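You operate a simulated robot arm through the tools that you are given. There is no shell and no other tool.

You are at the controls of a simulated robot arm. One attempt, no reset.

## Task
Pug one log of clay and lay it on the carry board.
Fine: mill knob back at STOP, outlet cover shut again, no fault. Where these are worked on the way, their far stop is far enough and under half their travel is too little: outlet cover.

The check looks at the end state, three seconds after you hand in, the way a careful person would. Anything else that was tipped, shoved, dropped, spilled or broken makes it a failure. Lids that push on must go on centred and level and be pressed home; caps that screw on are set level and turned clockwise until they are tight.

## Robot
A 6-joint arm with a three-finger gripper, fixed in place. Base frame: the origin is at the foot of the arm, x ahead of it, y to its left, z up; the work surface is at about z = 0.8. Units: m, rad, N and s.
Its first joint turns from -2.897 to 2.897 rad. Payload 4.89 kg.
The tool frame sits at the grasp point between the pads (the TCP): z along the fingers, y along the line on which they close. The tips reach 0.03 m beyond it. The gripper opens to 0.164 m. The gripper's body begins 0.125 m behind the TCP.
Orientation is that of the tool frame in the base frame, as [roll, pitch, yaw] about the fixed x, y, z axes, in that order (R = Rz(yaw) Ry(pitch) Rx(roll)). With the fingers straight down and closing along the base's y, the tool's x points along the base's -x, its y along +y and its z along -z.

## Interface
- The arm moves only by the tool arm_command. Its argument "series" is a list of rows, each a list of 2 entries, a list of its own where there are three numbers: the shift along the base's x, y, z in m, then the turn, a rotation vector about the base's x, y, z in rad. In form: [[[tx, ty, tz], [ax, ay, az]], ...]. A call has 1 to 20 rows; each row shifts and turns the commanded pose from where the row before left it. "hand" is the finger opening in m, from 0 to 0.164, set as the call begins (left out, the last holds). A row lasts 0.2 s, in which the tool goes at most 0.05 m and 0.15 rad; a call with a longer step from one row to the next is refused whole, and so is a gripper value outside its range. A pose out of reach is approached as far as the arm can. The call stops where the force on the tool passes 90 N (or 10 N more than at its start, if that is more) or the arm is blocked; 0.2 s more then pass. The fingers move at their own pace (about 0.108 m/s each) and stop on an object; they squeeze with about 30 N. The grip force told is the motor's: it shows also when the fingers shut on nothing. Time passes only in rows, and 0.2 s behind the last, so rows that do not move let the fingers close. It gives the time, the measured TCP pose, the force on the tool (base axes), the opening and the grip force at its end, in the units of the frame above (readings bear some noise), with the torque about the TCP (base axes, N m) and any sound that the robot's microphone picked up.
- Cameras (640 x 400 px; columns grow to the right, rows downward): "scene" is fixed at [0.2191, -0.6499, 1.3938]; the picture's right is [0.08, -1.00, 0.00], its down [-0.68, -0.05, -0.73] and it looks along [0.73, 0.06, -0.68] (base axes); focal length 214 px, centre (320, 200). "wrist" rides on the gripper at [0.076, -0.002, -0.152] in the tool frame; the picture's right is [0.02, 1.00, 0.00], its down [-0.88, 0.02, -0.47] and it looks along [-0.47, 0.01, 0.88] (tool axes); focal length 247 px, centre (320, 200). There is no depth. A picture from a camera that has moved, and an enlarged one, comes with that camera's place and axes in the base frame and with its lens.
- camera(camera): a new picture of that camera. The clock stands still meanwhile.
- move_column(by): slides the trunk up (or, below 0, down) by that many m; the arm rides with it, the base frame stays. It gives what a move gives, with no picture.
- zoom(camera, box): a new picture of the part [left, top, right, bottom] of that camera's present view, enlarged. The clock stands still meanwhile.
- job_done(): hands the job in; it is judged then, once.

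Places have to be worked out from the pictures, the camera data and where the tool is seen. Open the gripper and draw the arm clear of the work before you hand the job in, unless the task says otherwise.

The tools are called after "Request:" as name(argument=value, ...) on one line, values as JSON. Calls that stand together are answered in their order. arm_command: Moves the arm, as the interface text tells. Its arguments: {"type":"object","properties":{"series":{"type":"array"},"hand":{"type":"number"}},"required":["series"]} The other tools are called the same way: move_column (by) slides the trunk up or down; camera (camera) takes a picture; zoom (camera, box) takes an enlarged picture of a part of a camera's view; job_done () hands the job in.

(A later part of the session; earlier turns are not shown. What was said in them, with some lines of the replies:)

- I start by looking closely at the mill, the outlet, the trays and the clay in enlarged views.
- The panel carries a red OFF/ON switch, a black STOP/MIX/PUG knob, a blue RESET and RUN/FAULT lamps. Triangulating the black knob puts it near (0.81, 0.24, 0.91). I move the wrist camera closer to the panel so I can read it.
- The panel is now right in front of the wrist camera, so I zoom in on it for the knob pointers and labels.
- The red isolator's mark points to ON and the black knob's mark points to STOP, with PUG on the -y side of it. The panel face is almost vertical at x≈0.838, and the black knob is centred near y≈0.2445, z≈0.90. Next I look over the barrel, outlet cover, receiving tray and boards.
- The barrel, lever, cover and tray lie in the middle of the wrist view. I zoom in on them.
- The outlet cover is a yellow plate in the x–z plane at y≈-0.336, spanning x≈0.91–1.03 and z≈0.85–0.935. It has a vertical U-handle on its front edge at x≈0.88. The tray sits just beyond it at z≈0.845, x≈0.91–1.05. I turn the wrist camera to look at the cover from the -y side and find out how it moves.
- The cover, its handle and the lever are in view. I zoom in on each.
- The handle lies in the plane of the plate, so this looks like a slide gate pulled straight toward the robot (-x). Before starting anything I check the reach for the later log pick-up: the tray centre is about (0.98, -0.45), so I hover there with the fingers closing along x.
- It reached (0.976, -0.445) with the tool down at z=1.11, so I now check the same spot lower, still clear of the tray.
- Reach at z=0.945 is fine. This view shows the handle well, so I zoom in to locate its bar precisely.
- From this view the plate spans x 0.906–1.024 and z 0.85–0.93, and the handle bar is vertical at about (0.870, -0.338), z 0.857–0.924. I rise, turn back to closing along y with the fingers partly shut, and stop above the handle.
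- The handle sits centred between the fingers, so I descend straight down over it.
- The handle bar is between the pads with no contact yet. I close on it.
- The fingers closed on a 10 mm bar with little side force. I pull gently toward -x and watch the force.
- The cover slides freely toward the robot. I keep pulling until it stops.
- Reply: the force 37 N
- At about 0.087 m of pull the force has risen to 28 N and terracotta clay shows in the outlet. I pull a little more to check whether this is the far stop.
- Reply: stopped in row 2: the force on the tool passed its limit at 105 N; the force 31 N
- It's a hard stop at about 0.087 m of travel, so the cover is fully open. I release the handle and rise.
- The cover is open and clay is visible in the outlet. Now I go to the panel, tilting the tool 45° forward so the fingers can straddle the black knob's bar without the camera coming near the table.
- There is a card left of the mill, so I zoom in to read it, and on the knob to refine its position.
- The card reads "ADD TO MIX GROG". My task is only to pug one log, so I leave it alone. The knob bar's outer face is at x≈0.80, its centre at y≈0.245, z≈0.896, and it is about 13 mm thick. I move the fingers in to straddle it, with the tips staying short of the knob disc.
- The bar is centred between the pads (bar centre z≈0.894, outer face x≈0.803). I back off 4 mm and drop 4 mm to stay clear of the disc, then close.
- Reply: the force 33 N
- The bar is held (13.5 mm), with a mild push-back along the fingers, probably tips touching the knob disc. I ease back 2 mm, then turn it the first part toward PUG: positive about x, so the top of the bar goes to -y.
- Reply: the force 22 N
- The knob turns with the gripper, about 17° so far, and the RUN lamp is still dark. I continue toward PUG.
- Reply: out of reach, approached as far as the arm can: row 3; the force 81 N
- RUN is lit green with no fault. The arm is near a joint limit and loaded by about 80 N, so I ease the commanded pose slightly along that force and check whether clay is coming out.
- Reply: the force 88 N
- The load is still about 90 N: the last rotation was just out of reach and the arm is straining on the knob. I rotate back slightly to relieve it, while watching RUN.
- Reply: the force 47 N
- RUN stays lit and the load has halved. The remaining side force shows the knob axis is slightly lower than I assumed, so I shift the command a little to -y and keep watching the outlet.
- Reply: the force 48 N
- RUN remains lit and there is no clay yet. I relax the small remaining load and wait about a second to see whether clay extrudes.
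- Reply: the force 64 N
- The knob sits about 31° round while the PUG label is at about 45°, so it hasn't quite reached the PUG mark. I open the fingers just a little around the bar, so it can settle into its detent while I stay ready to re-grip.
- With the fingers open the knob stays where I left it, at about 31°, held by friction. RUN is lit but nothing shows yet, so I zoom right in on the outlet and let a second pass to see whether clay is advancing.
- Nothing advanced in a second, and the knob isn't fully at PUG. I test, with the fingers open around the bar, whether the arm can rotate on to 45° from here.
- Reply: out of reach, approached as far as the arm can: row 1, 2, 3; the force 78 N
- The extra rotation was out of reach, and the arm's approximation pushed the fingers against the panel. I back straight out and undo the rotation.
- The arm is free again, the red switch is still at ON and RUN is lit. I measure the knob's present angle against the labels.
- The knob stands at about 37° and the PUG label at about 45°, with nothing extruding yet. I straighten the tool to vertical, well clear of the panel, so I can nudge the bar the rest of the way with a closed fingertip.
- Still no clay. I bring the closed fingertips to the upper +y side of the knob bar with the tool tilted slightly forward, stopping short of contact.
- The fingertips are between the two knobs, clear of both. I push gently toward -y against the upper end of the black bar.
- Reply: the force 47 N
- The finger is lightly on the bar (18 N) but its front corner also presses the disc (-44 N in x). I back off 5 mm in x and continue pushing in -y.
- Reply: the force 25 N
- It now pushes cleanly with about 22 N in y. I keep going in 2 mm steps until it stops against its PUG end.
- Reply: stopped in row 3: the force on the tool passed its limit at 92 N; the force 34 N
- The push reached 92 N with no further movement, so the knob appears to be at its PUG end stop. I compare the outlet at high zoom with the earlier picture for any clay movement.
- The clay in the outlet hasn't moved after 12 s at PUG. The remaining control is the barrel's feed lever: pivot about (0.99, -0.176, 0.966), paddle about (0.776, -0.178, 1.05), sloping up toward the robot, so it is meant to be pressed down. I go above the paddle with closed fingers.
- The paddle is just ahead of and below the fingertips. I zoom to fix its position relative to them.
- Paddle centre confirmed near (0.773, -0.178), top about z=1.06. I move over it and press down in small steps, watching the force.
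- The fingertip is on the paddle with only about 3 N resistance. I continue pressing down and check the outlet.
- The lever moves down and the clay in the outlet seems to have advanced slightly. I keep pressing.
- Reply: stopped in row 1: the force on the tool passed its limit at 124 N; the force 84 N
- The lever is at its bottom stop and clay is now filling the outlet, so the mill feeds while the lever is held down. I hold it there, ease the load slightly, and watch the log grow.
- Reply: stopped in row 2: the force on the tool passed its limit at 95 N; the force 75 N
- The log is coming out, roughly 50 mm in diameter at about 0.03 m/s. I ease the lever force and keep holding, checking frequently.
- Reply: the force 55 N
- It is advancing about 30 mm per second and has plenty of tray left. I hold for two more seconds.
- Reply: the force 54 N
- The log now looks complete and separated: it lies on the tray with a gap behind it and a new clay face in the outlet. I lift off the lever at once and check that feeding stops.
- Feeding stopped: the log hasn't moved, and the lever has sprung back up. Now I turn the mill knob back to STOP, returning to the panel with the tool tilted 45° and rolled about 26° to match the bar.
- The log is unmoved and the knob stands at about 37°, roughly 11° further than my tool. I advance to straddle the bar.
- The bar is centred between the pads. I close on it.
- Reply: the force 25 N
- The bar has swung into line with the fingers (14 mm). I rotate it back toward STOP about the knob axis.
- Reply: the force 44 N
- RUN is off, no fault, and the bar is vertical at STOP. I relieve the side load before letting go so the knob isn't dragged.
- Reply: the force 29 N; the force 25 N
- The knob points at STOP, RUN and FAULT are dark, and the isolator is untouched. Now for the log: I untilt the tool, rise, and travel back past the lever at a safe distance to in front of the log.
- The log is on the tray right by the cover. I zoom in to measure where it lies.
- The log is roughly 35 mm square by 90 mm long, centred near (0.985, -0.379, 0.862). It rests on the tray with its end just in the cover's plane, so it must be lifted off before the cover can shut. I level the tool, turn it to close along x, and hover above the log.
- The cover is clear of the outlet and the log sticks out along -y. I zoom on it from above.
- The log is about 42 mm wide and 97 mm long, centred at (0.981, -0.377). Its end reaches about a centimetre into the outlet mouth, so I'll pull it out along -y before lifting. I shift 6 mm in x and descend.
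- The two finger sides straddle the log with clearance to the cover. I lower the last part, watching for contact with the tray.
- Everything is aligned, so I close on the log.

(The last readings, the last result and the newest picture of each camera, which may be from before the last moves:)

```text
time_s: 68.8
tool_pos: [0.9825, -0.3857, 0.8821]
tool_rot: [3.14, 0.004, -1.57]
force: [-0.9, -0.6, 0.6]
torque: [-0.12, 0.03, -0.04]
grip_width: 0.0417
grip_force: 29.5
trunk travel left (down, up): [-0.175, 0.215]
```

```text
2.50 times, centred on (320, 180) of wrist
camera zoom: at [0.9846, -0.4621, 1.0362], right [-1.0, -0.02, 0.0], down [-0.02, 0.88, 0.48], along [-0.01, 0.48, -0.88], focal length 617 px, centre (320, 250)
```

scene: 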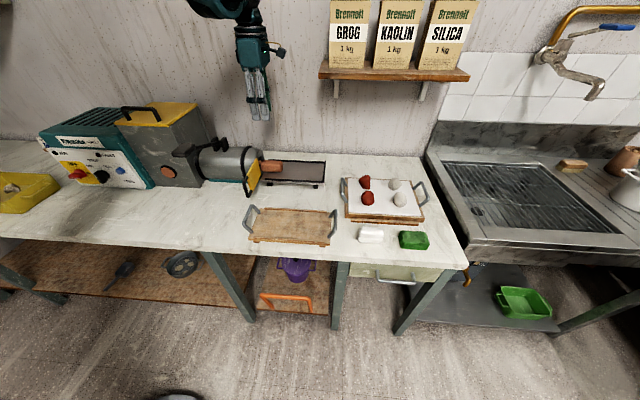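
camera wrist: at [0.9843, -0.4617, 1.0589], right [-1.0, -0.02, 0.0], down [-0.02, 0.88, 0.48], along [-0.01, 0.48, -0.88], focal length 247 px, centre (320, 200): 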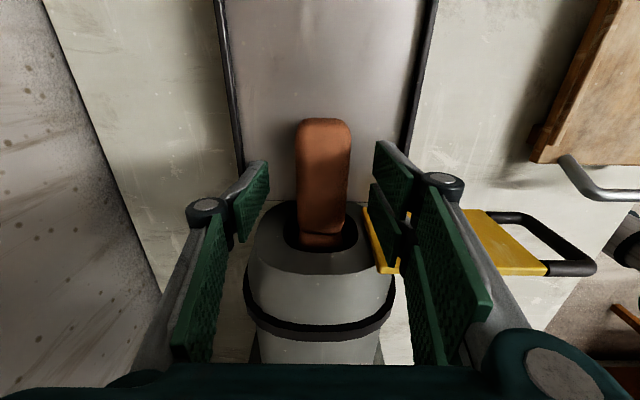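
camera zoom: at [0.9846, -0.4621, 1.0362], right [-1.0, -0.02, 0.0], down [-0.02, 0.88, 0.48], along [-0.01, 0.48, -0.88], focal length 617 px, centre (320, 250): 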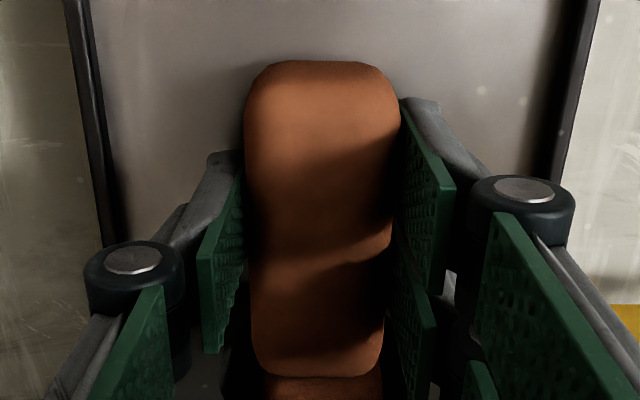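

The log is held at 41.7 mm. I draw it out of the mouth along -y, just off the tray, before lifting.

Request:
arm_command(series=[[[0, -0.004, 0.002], [0, 0, 0]], [[0, -0.012, 0.001], [0, 0, 0]], [[0, -0.014, 0.001], [0, 0, 0]], [[0, 0, 0], [0, 0, 0]]])

Request:
camera(camera="wrist")

Request:
zoom(camera="scene", box=[230, 120, 310, 190])

```text
time_s: 69.8
tool_pos: [0.9816, -0.4163, 0.8877]
tool_rot: [-3.141, 0.003, -1.571]
force: [0.5, -0.2, -2.7]
torque: [-0.01, -0.02, 0.01]
grip_width: 0.0418
grip_force: 29.8
trunk travel left (down, up): [-0.175, 0.215]
```

```text
taken
camera wrist: at [0.9842, -0.4926, 1.0418], right [-1.0, -0.02, 0.0], down [-0.02, 0.88, 0.48], along [-0.01, 0.48, -0.88], focal length 247 px, centre (320, 200)
```

wrist: 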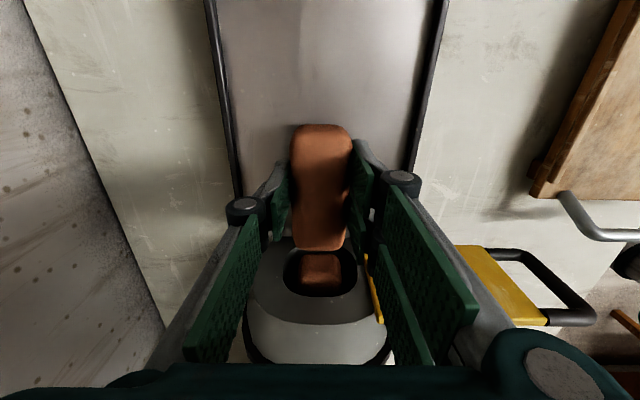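

```text
5.71 times, centred on (270, 155) of scene
camera zoom: at [0.2191, -0.6499, 1.3938], right [0.08, -1.0, 0.0], down [-0.68, -0.05, -0.73], along [0.73, 0.06, -0.68], focal length 1226 px, centre (606, 457)
```

zoom: 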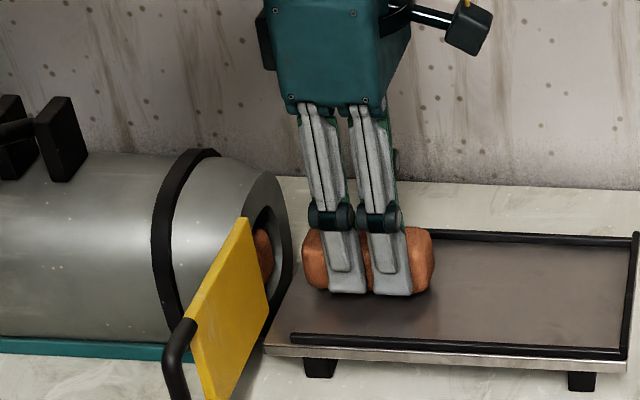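

The log came away cleanly, about 0.27 kg by the force reading. I lift it and carry it over the carry board, centred near (0.69, -0.51).

Request:
arm_command(series=[[[0, 0, 0.03], [0, 0, 0]], [[0, 0, 0.04], [0, 0, 0]], [[0, 0, 0.045], [0, 0, 0]], [[-0.0415, -0.0148, 0], [0, 0, 0]], [[-0.0415, -0.0148, 0], [0, 0, 0]], [[-0.0415, -0.0148, 0], [0, 0, 0]], [[-0.0415, -0.0148, 0], [0, 0, 0]], [[-0.0415, -0.0148, 0], [0, 0, 0]], [[-0.0415, -0.0148, 0], [0, 0, 0]], [[-0.0415, -0.0148, 0], [0, 0, 0]], [[0, 0, 0], [0, 0, 0]]])

Request:
camera(camera="wrist")

Request:
camera(camera="scene")

Request:
zoom(camera="scene", box=[220, 150, 360, 250])

```text
time_s: 72.2
tool_pos: [0.6915, -0.5191, 1.0001]
tool_rot: [3.139, 0.002, -1.572]
force: [-0.8, -0.6, -2.6]
torque: [0.0, -0.06, -0.03]
grip_width: 0.0418
grip_force: 30.4
trunk travel left (down, up): [-0.175, 0.215]
```

```text
taken
camera wrist: at [0.693, -0.596, 1.1522], right [-1.0, -0.02, 0.0], down [-0.02, 0.88, 0.48], along [-0.01, 0.48, -0.88], focal length 247 px, centre (320, 200)
```

wrist: 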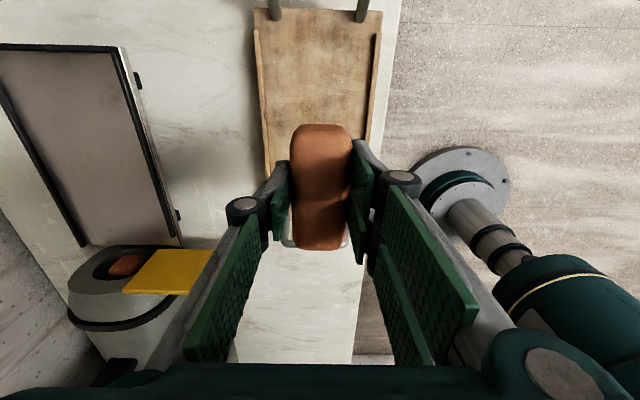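

```text
taken
```

scene: 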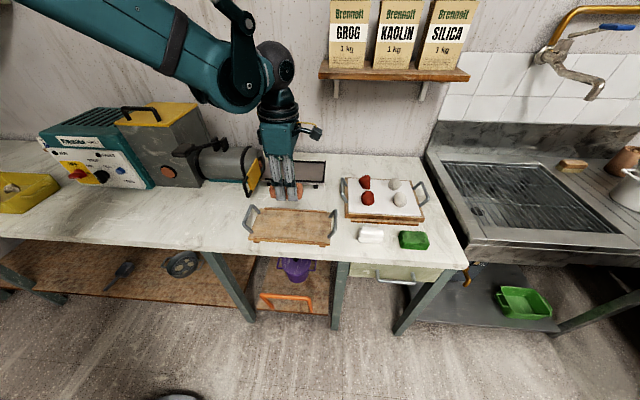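

```text
4.00 times, centred on (290, 200) of scene
camera zoom: at [0.2191, -0.6499, 1.3938], right [0.08, -1.0, 0.0], down [-0.68, -0.05, -0.73], along [0.73, 0.06, -0.68], focal length 858 px, centre (440, 200)
```

zoom: 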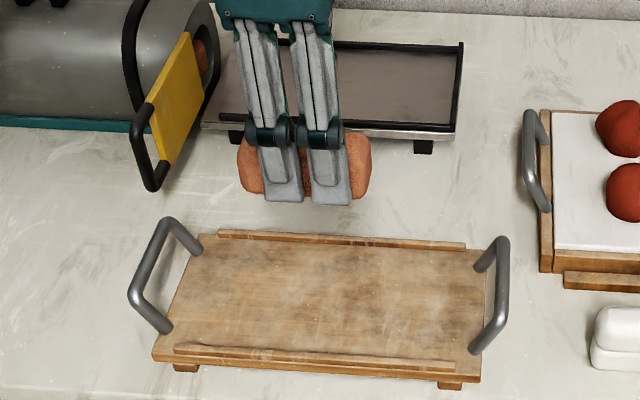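

The log is over the middle of the board, aligned in x. I lower it to just above the board.

Request:
arm_command(series=[[[0, 0, -0.04], [0, 0, 0]], [[0, 0, -0.04], [0, 0, 0]], [[0, 0, -0.028], [0, 0, 0]], [[0, 0, 0], [0, 0, 0]]])

Request:
zoom(camera="scene", box=[220, 150, 360, 250])

Request:
camera(camera="wrist")

```text
time_s: 73.2
tool_pos: [0.6901, -0.5184, 0.8923]
tool_rot: [3.141, 0.003, -1.571]
force: [-0.1, -0.8, -2.9]
torque: [0.05, 0.03, 0.04]
grip_width: 0.0417
grip_force: 30.9
trunk travel left (down, up): [-0.175, 0.215]
```

```text
4.00 times, centred on (290, 200) of scene
camera zoom: at [0.2191, -0.6499, 1.3938], right [0.08, -1.0, 0.0], down [-0.68, -0.05, -0.73], along [0.73, 0.06, -0.68], focal length 858 px, centre (440, 200)
```

zoom: 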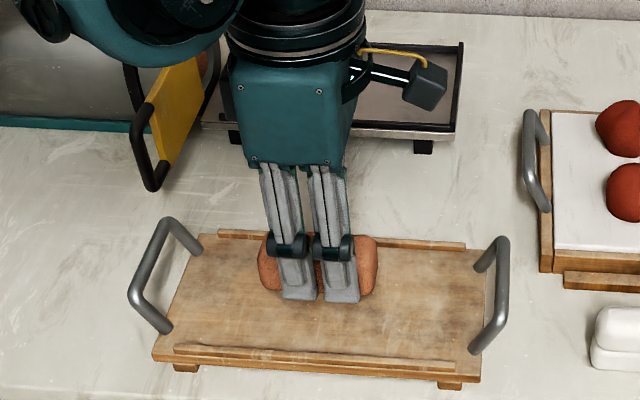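

```text
taken
camera wrist: at [0.6925, -0.5953, 1.045], right [-1.0, -0.02, 0.0], down [-0.02, 0.88, 0.48], along [-0.01, 0.48, -0.88], focal length 247 px, centre (320, 200)
```

wrist: 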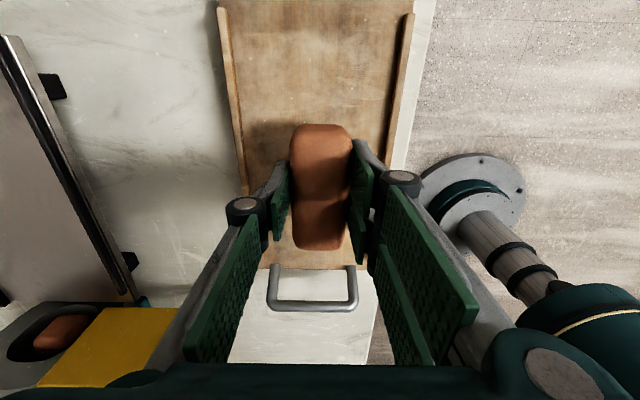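

It hangs level over the board. I lower in small steps and look for the contact force.

Request:
arm_command(series=[[[0, 0, -0.008], [0, 0, 0]], [[0, 0, -0.006], [0, 0, 0]], [[0, 0, -0.004], [0, 0, 0]]])

Request:
zoom(camera="scene", box=[240, 180, 340, 250])

```text
time_s: 74.0
tool_pos: [0.6899, -0.5199, 0.8758]
tool_rot: [3.14, 0.003, -1.57]
force: [0.0, 0.0, -3.4]
torque: [-0.02, -0.01, -0.02]
grip_width: 0.0415
grip_force: 29.8
trunk travel left (down, up): [-0.175, 0.215]
```

```text
5.71 times, centred on (290, 215) of scene
camera zoom: at [0.2191, -0.6499, 1.3938], right [0.08, -1.0, 0.0], down [-0.68, -0.05, -0.73], along [0.73, 0.06, -0.68], focal length 1226 px, centre (491, 114)
```

zoom: 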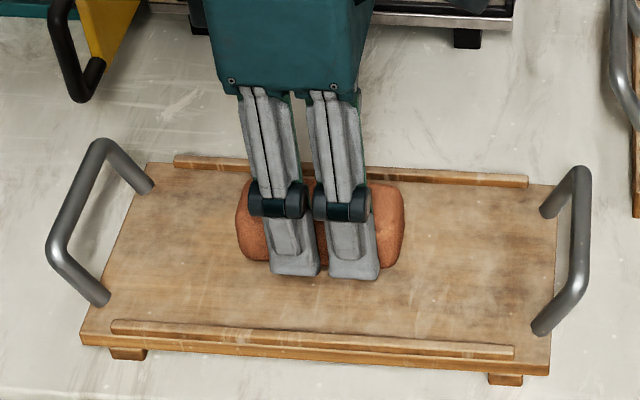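

Request:
arm_command(series=[[[0, 0, -0.004], [0, 0, 0]], [[0, 0, -0.003], [0, 0, 0]]])

Request:
zoom(camera="scene", box=[240, 180, 340, 250])

```text
time_s: 74.6
tool_pos: [0.6896, -0.5183, 0.8701]
tool_rot: [3.14, 0.003, -1.571]
force: [0.2, 0.5, -2.9]
torque: [-0.03, -0.03, -0.01]
grip_width: 0.0418
grip_force: 29.9
trunk travel left (down, up): [-0.175, 0.215]
```

```text
5.71 times, centred on (290, 215) of scene
camera zoom: at [0.2191, -0.6499, 1.3938], right [0.08, -1.0, 0.0], down [-0.68, -0.05, -0.73], along [0.73, 0.06, -0.68], focal length 1226 px, centre (491, 114)
```

zoom: 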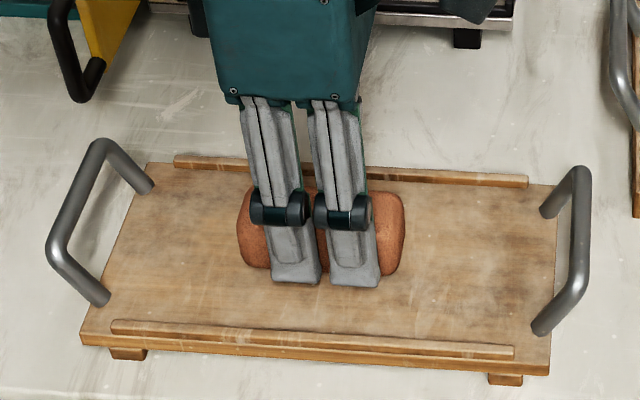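

No contact yet, and the log's weight is still on the gripper. I continue in 3 mm steps.

Request:
arm_command(series=[[[0, 0, -0.003], [0, 0, 0]], [[0, 0, -0.002], [0, 0, 0]]])

Request:
arm_command(series=[[[0, 0, -0.002], [0, 0, 0]], [[0, 0, -0.002], [0, 0, 0]]])

```text
time_s: 75.2
tool_pos: [0.6905, -0.518, 0.8643]
tool_rot: [3.141, 0.003, -1.571]
force: [0.0, -0.4, -2.6]
torque: [-0.04, -0.01, 0.02]
grip_width: 0.0419
grip_force: 30.1
trunk travel left (down, up): [-0.175, 0.215]
```

```text
time_s: 75.8
tool_pos: [0.6909, -0.5184, 0.8621]
tool_rot: [3.141, 0.005, -1.571]
force: [-1.3, -5.7, 20.5]
torque: [-0.16, 0.05, -0.02]
grip_width: 0.0421
grip_force: 29.6
trunk travel left (down, up): [-0.175, 0.215]
```

Contact: fz went from -2.6 to +20 N at z=0.862, so the log is on the board. I ease up 1 mm and open the fingers moderately, staying inside the board's rails.

Request:
arm_command(series=[[[0, 0, 0.001], [0, 0, 0]]])

Request:
arm_command(series=[[[0, 0, 0], [0, 0, 0]], [[0, 0, 0], [0, 0, 0]]], hand=0.068)

Request:
zoom(camera="wrist", box=[220, 100, 420, 260])

Request:
zoom(camera="scene", box=[240, 180, 340, 250])

```text
time_s: 76.2
tool_pos: [0.6903, -0.518, 0.8615]
tool_rot: [3.14, 0.002, -1.573]
force: [-6.1, -3.2, 11.6]
torque: [-0.48, 0.17, -0.13]
grip_width: 0.0416
grip_force: 30.4
trunk travel left (down, up): [-0.175, 0.215]
```

```text
time_s: 76.8
tool_pos: [0.6912, -0.5179, 0.8628]
tool_rot: [3.139, 0.003, -1.571]
force: [0.3, -0.4, -1.0]
torque: [0.01, 0.0, 0.0]
grip_width: 0.068
grip_force: 0.0
trunk travel left (down, up): [-0.175, 0.215]
```

```text
2.50 times, centred on (320, 180) of wrist
camera zoom: at [0.6937, -0.5946, 1.0144], right [-1.0, -0.02, 0.0], down [-0.02, 0.88, 0.48], along [-0.01, 0.48, -0.88], focal length 617 px, centre (320, 250)
```

zoom: 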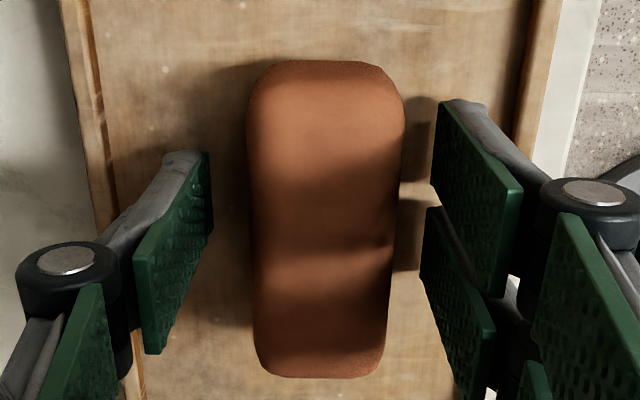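

```text
5.71 times, centred on (290, 215) of scene
camera zoom: at [0.2191, -0.6499, 1.3938], right [0.08, -1.0, 0.0], down [-0.68, -0.05, -0.73], along [0.73, 0.06, -0.68], focal length 1226 px, centre (491, 114)
```

zoom: 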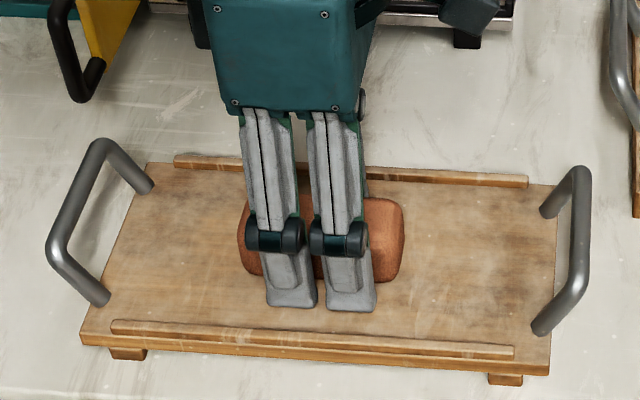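

The log is free on the board and the fingers are clear of it. I rise straight up and check that it stays put.

Request:
arm_command(series=[[[0, 0, 0.02], [0, 0, 0]], [[0, 0, 0.04], [0, 0, 0]], [[0, 0, 0.045], [0, 0, 0]], [[0, 0, 0.045], [0, 0, 0]], [[0, 0, 0.045], [0, 0, 0]], [[0, 0, 0.045], [0, 0, 0]]])

Request:
camera(camera="scene")

Request:
zoom(camera="scene", box=[220, 140, 360, 250])

Request:
camera(camera="wrist")

```text
time_s: 78.2
tool_pos: [0.6916, -0.5178, 1.1004]
tool_rot: [3.14, 0.004, -1.569]
force: [0.2, -0.4, -0.8]
torque: [0.11, 0.07, 0.02]
grip_width: 0.0681
grip_force: 0.1
trunk travel left (down, up): [-0.175, 0.215]
```

```text
taken
```

scene: 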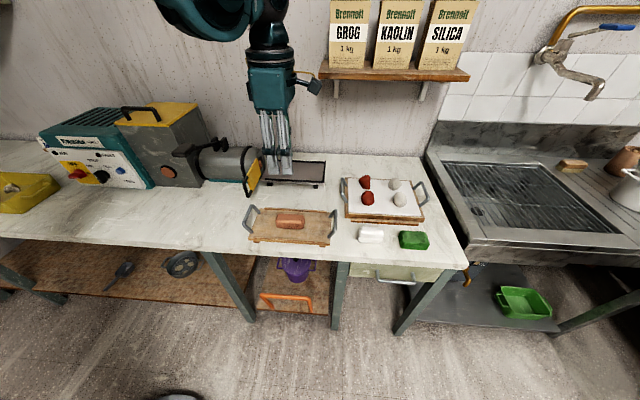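

```text
3.64 times, centred on (290, 195) of scene
camera zoom: at [0.2191, -0.6499, 1.3938], right [0.08, -1.0, 0.0], down [-0.68, -0.05, -0.73], along [0.73, 0.06, -0.68], focal length 780 px, centre (429, 218)
```

zoom: 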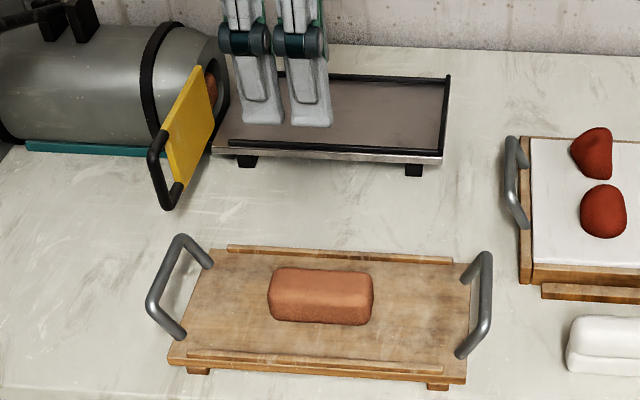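

```text
taken
camera wrist: at [0.6936, -0.5945, 1.2534], right [-1.0, -0.02, 0.0], down [-0.02, 0.88, 0.48], along [-0.01, 0.48, -0.88], focal length 247 px, centre (320, 200)
```

wrist: 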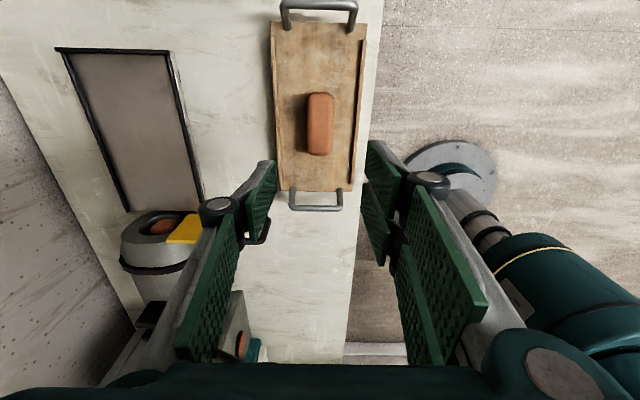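

The log rests centred on the carry board. Now I shut the outlet cover: I turn back to closing along y and go above its handle, now at about (0.783, -0.338).

Request:
arm_command(series=[[[0.0083, 0.01635, 0], [0, 0, -0.1429]], [[0.0083, 0.01635, 0], [0, 0, -0.1429]], [[0.0083, 0.01635, 0], [0, 0, -0.1429]], [[0.0083, 0.01635, 0], [0, 0, -0.1429]], [[0.0083, 0.01635, 0], [0, 0, -0.1429]], [[0.0083, 0.01635, 0], [0, 0, -0.1429]], [[0.0083, 0.01635, 0], [0, 0, -0.1429]], [[0.0083, 0.01635, 0], [0, 0, -0.1429]], [[0.0083, 0.01635, 0], [0, 0, -0.1429]], [[0.0083, 0.01635, 0], [0, 0, -0.1429]], [[0.0083, 0.01635, 0], [0, 0, -0.1429]], [[0, 0, 0], [0, 0, 0]]], hand=0.07)

Request:
camera(camera="wrist")

Request:
zoom(camera="wrist", box=[260, 100, 400, 240])

```text
time_s: 80.8
tool_pos: [0.7809, -0.3392, 1.1011]
tool_rot: [3.14, 0.005, 3.139]
force: [-0.5, -0.1, -0.3]
torque: [-0.02, 0.0, -0.01]
grip_width: 0.0701
grip_force: 0.1
trunk travel left (down, up): [-0.175, 0.215]
```

```text
taken
camera wrist: at [0.7061, -0.3397, 1.2549], right [-0.02, 1.0, 0.0], down [0.88, 0.02, 0.48], along [0.48, 0.01, -0.88], focal length 247 px, centre (320, 200)
```

wrist: 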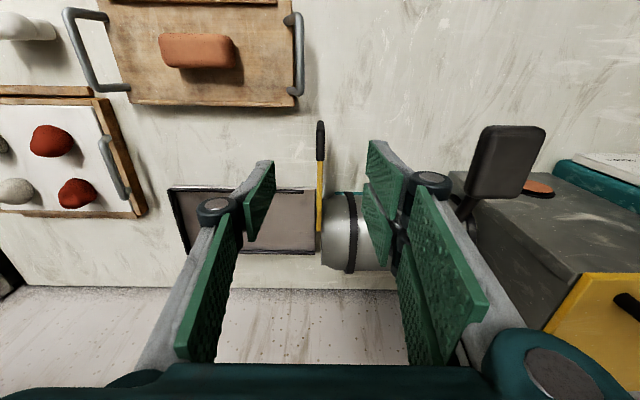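

```text
2.86 times, centred on (330, 170) of wrist
camera zoom: at [0.7061, -0.3397, 1.2549], right [-0.02, 1.0, 0.0], down [0.88, 0.02, 0.48], along [0.48, 0.01, -0.88], focal length 706 px, centre (291, 286)
```

zoom: 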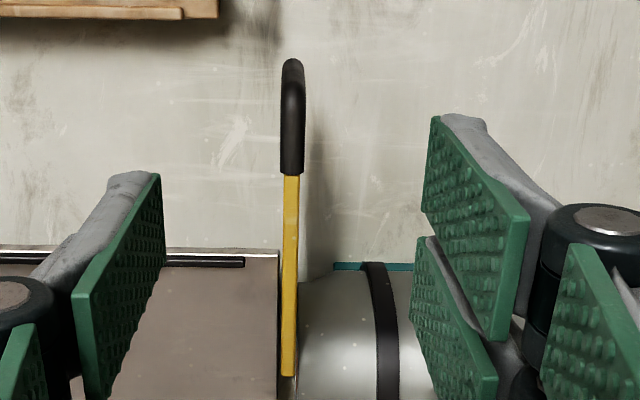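

The handle is centred between the fingers as before. I descend onto it.

Request:
arm_command(series=[[[0.002, 0, -0.04], [0, 0, 0]], [[0, 0, -0.04], [0, 0, 0]], [[0, 0, -0.04], [0, 0, 0]], [[0, 0, -0.035], [0, 0, 0]], [[0, 0, -0.025], [0, 0, 0]], [[0, 0, -0.018], [0, 0, 0]], [[0, 0, 0], [0, 0, 0]]])

Request:
camera(camera="wrist")

Request:
zoom(camera="scene", box=[190, 120, 320, 220])

```text
time_s: 82.4
tool_pos: [0.7868, -0.3387, 0.9038]
tool_rot: [3.14, 0.004, 3.14]
force: [1.0, 0.9, -0.3]
torque: [-0.02, 0.03, 0.01]
grip_width: 0.07
grip_force: 0.0
trunk travel left (down, up): [-0.175, 0.215]
```

```text
taken
camera wrist: at [0.7098, -0.3402, 1.0563], right [-0.02, 1.0, 0.0], down [0.88, 0.02, 0.48], along [0.48, 0.01, -0.88], focal length 247 px, centre (320, 200)
```

wrist: 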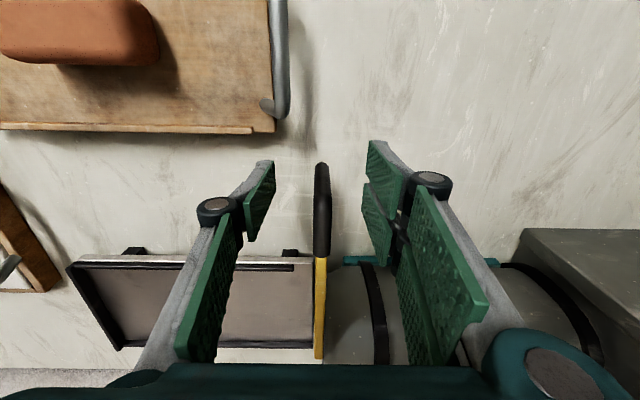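

```text
4.00 times, centred on (255, 170) of scene
camera zoom: at [0.2191, -0.6499, 1.3938], right [0.08, -1.0, 0.0], down [-0.68, -0.05, -0.73], along [0.73, 0.06, -0.68], focal length 858 px, centre (580, 320)
```

zoom: 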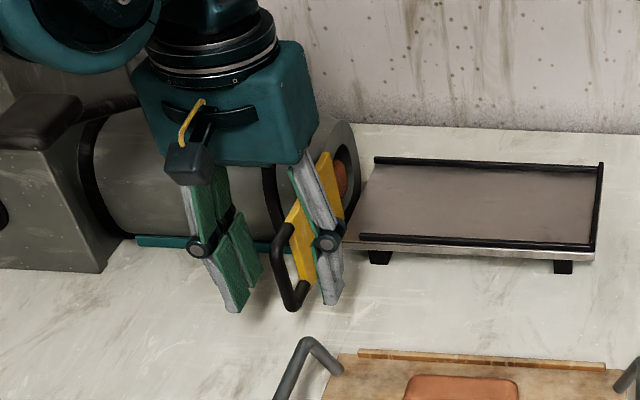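

The handle bar is between the pads. I close on it.

Request:
arm_command(series=[[[-0.003, 0, 0], [0, 0, 0]], [[0, 0, 0], [0, 0, 0]], [[0, 0, 0], [0, 0, 0]], [[0, 0, 0], [0, 0, 0]]], hand=0.0)

```text
time_s: 83.4
tool_pos: [0.7832, -0.3373, 0.905]
tool_rot: [3.141, 0.002, 3.141]
force: [2.0, 14.8, -5.4]
torque: [-0.59, -0.41, 0.33]
grip_width: 0.0102
grip_force: 45.2
trunk travel left (down, up): [-0.175, 0.215]
```

It's gripped (10 mm). I slide the cover back in +x, with a tiny y correction to relieve the side load.

Request:
arm_command(series=[[[0.01, 0.001, 0], [0, 0, 0]], [[0.015, 0, 0], [0, 0, 0]], [[0.015, 0, 0], [0, 0, 0]], [[0.015, 0, 0], [0, 0, 0]], [[0.015, 0, 0], [0, 0, 0]], [[0.008, 0, 0], [0, 0, 0]]])

Request:
zoom(camera="scene", box=[190, 120, 320, 220])

```text
time_s: 84.8
tool_pos: [0.8591, -0.3385, 0.9033]
tool_rot: [3.139, 0.005, 3.139]
force: [-0.1, -16.0, -9.9]
torque: [-1.54, 0.84, 0.31]
grip_width: 0.01
grip_force: 45.3
trunk travel left (down, up): [-0.175, 0.215]
```

```text
4.00 times, centred on (255, 170) of scene
camera zoom: at [0.2191, -0.6499, 1.3938], right [0.08, -1.0, 0.0], down [-0.68, -0.05, -0.73], along [0.73, 0.06, -0.68], focal length 858 px, centre (580, 320)
```

zoom: 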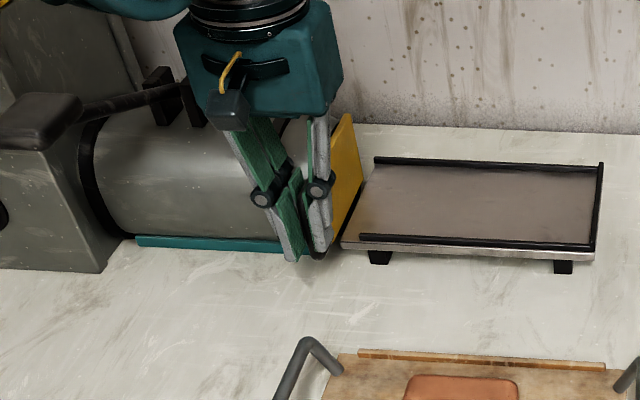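

It's at x=0.859 and was at 0.870 when shut. I push the rest in small steps until it meets its stop.

Request:
arm_command(series=[[[0.005, -0.0005, 0], [0, 0, 0]], [[0.004, 0, 0], [0, 0, 0]], [[0.003, 0, 0], [0, 0, 0]], [[0.003, 0, 0], [0, 0, 0]]])

Request:
zoom(camera="scene", box=[190, 120, 320, 220])

```text
time_s: 85.8
tool_pos: [0.871, -0.3376, 0.9036]
tool_rot: [3.138, -0.002, 3.138]
force: [-80.8, 4.5, -28.3]
torque: [-1.4, 1.9, 0.85]
grip_width: 0.0107
grip_force: 44.9
trunk travel left (down, up): [-0.175, 0.215]
```

```text
4.00 times, centred on (255, 170) of scene
camera zoom: at [0.2191, -0.6499, 1.3938], right [0.08, -1.0, 0.0], down [-0.68, -0.05, -0.73], along [0.73, 0.06, -0.68], focal length 858 px, centre (580, 320)
```

zoom: 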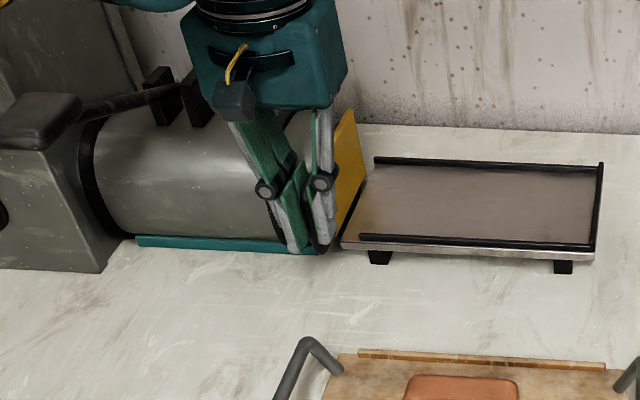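

The force rose to 81 N at x=0.871, so the cover is against its shut stop. I relieve most of the push, release the handle and rise.

Request:
arm_command(series=[[[-0.002, 0, 0], [0, 0, 0]]])

Request:
arm_command(series=[[[0, 0, 0], [0, 0, 0]], [[0, 0, 0], [0, 0, 0]], [[0, 0, 0.03], [0, 0, 0]], [[0, 0, 0.04], [0, 0, 0]], [[0, 0, 0.045], [0, 0, 0]], [[0, 0, 0.045], [0, 0, 0]], [[-0.03, 0, 0.035], [0, 0, 0]], [[-0.045, 0, 0.02], [0, 0, 0]], [[-0.045, 0, 0.02], [0, 0, 0]]], hand=0.06)

Request:
camera(camera="scene")

Request:
zoom(camera="scene", box=[160, 110, 360, 250])

Request:
camera(camera="wrist")

```text
time_s: 86.2
tool_pos: [0.8715, -0.3378, 0.9044]
tool_rot: [3.137, 0.002, 3.141]
force: [-69.1, 0.6, -25.5]
torque: [-1.09, 1.72, 0.61]
grip_width: 0.0107
grip_force: 44.9
trunk travel left (down, up): [-0.175, 0.215]
```

```text
time_s: 88.2
tool_pos: [0.7546, -0.3369, 1.1394]
tool_rot: [3.141, 0.002, 3.141]
force: [1.4, 0.3, -2.1]
torque: [0.03, 0.28, 0.01]
grip_width: 0.06
grip_force: 0.1
trunk travel left (down, up): [-0.175, 0.215]
```

```text
taken
```

scene: 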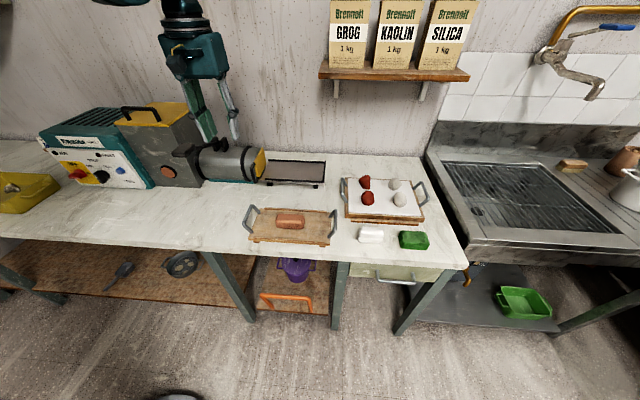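

```text
2.86 times, centred on (260, 180) of scene
camera zoom: at [0.2191, -0.6499, 1.3938], right [0.08, -1.0, 0.0], down [-0.68, -0.05, -0.73], along [0.73, 0.06, -0.68], focal length 613 px, centre (491, 257)
```

zoom: 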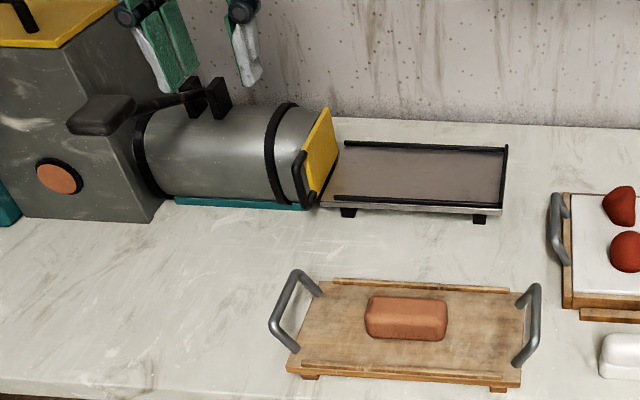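

```text
taken
camera wrist: at [0.6786, -0.3386, 1.2915], right [-0.02, 1.0, 0.0], down [0.88, 0.02, 0.48], along [0.48, 0.01, -0.88], focal length 247 px, centre (320, 200)
```

wrist: 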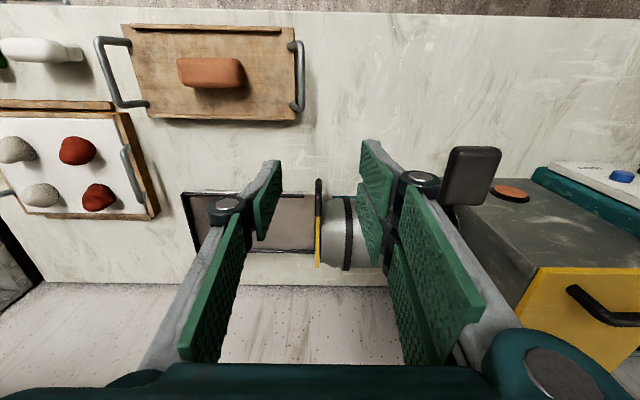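

The cover sits exactly where it was at the start, the log lies on the board, and the lever is back up. I draw the arm clear with the gripper open and take a last look at the panel.

Request:
arm_command(series=[[[-0.03, 0.03, 0.04], [0, 0, 0]], [[-0.03, 0.03, 0.04], [0, 0, 0]], [[-0.02, 0.035, 0.03], [0, 0, 0]], [[-0.01, 0.04, 0.03], [0, 0, 0]], [[0, 0.045, 0.02], [0, 0, 0]], [[0, 0.045, 0.02], [0, 0, 0]], [[0, 0.045, 0], [0, 0, 0]], [[0, 0.045, 0], [0, 0, 0]], [[0, 0.03, 0], [0, 0, 0]], [[0, 0, 0], [0, 0, 0]]], hand=0.164)

Request:
camera(camera="scene")

Request:
zoom(camera="scene", box=[30, 130, 160, 215])

Request:
zoom(camera="scene", box=[230, 140, 350, 250])

Request:
camera(camera="wrist")

```text
refused: row 1 steps farther than a row can; nothing moved
```

```text
taken
```

scene: 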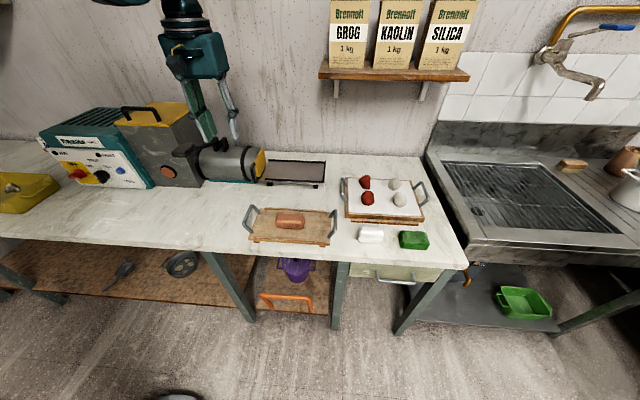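

```text
4.71 times, centred on (95, 172) of scene
camera zoom: at [0.2191, -0.6499, 1.3938], right [0.08, -1.0, 0.0], down [-0.68, -0.05, -0.73], along [0.73, 0.06, -0.68], focal length 1009 px, centre (1379, 329)
```

zoom: 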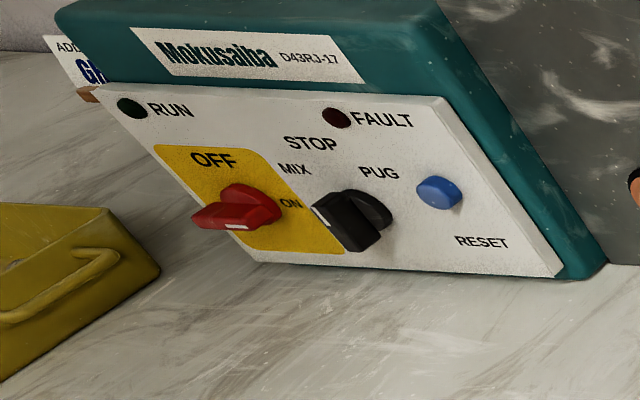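

```text
3.64 times, centred on (290, 195) of scene
camera zoom: at [0.2191, -0.6499, 1.3938], right [0.08, -1.0, 0.0], down [-0.68, -0.05, -0.73], along [0.73, 0.06, -0.68], focal length 780 px, centre (429, 218)
```

zoom: 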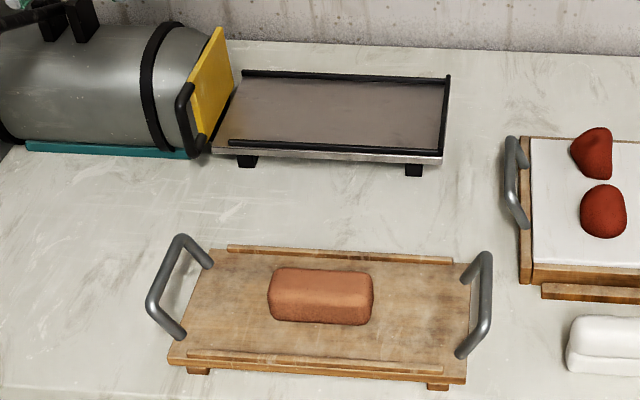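

```text
taken
camera wrist: at [0.6786, -0.3386, 1.2915], right [-0.02, 1.0, 0.0], down [0.88, 0.02, 0.48], along [0.48, 0.01, -0.88], focal length 247 px, centre (320, 200)
```

wrist: 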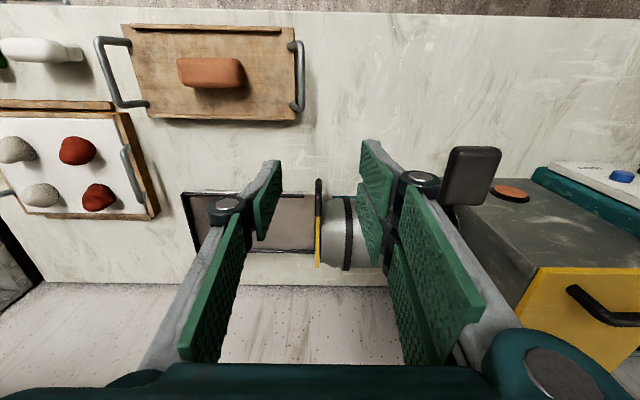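

That move was refused for too long a step, so nothing moved. The panel is right: knob at STOP, RUN and FAULT dark, cover shut. I retreat with shorter steps, up and back first.

Request:
arm_command(series=[[[-0.03, 0, 0.035], [0, 0, 0]], [[-0.03, 0, 0.035], [0, 0, 0]], [[-0.02, 0.01, 0.035], [0, 0, 0]], [[-0.01, 0.02, 0.035], [0, 0, 0]], [[0, 0.03, 0.03], [0, 0, 0]], [[0, 0.04, 0.02], [0, 0, 0]], [[0, 0.045, 0], [0, 0, 0]], [[0, 0.045, 0], [0, 0, 0]], [[0, 0.045, 0], [0, 0, 0]], [[0, 0, 0], [0, 0, 0]]], hand=0.164)

Request:
camera(camera="scene")

Request:
zoom(camera="scene", box=[160, 110, 360, 250])

```text
time_s: 90.4
tool_pos: [0.6653, -0.1035, 1.3292]
tool_rot: [3.14, 0.004, 3.139]
force: [1.3, 0.3, 0.0]
torque: [-0.04, 0.02, -0.01]
grip_width: 0.1639
grip_force: 0.0
trunk travel left (down, up): [-0.175, 0.215]
```

```text
taken
```

scene: 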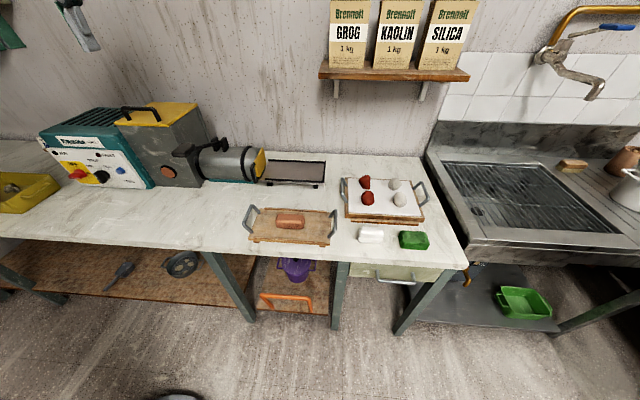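

```text
2.86 times, centred on (260, 180) of scene
camera zoom: at [0.2191, -0.6499, 1.3938], right [0.08, -1.0, 0.0], down [-0.68, -0.05, -0.73], along [0.73, 0.06, -0.68], focal length 613 px, centre (491, 257)
```

zoom: 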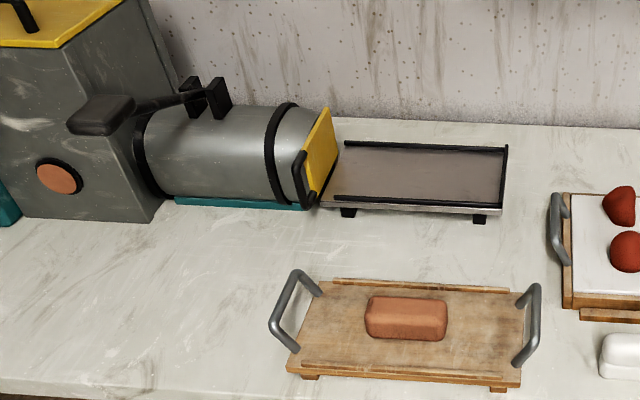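

The arm is clear with the gripper open. One log lies on the carry board, the cover is shut, the knob is at STOP, no fault shows, and everything else is where it was. I hand the job in.

Request:
job_done()

```text
The job is handed in.
```

I pugged one log of clay and laid it on the carry board, then handed the job in. I haven't seen the result of the check.

- **Log:** it is about 97 mm long and lies centred on the board, along its length. It came away from the mill cleanly.
- **Mill:** the knob is back at STOP, the RUN and FAULT lamps are dark, and the isolator is still ON as I found it.
- **Outlet cover:** I opened it to its far stop, then pushed it back against its shut stop.
- **Lever:** turning the knob to PUG did not feed any clay. I had to hold the barrel lever down for about four seconds, and it sprang back up when I let go.
- **Bump on the panel:** while I was turning the knob, the arm ran out of reach and pushed the fingers against the panel at about 75 N. I backed out, and the panel, knob and switches look unchanged in the pictures.
- **Grog card:** a card beside the mill says "ADD TO MIX GROG". I left it alone because the task didn't ask for it.
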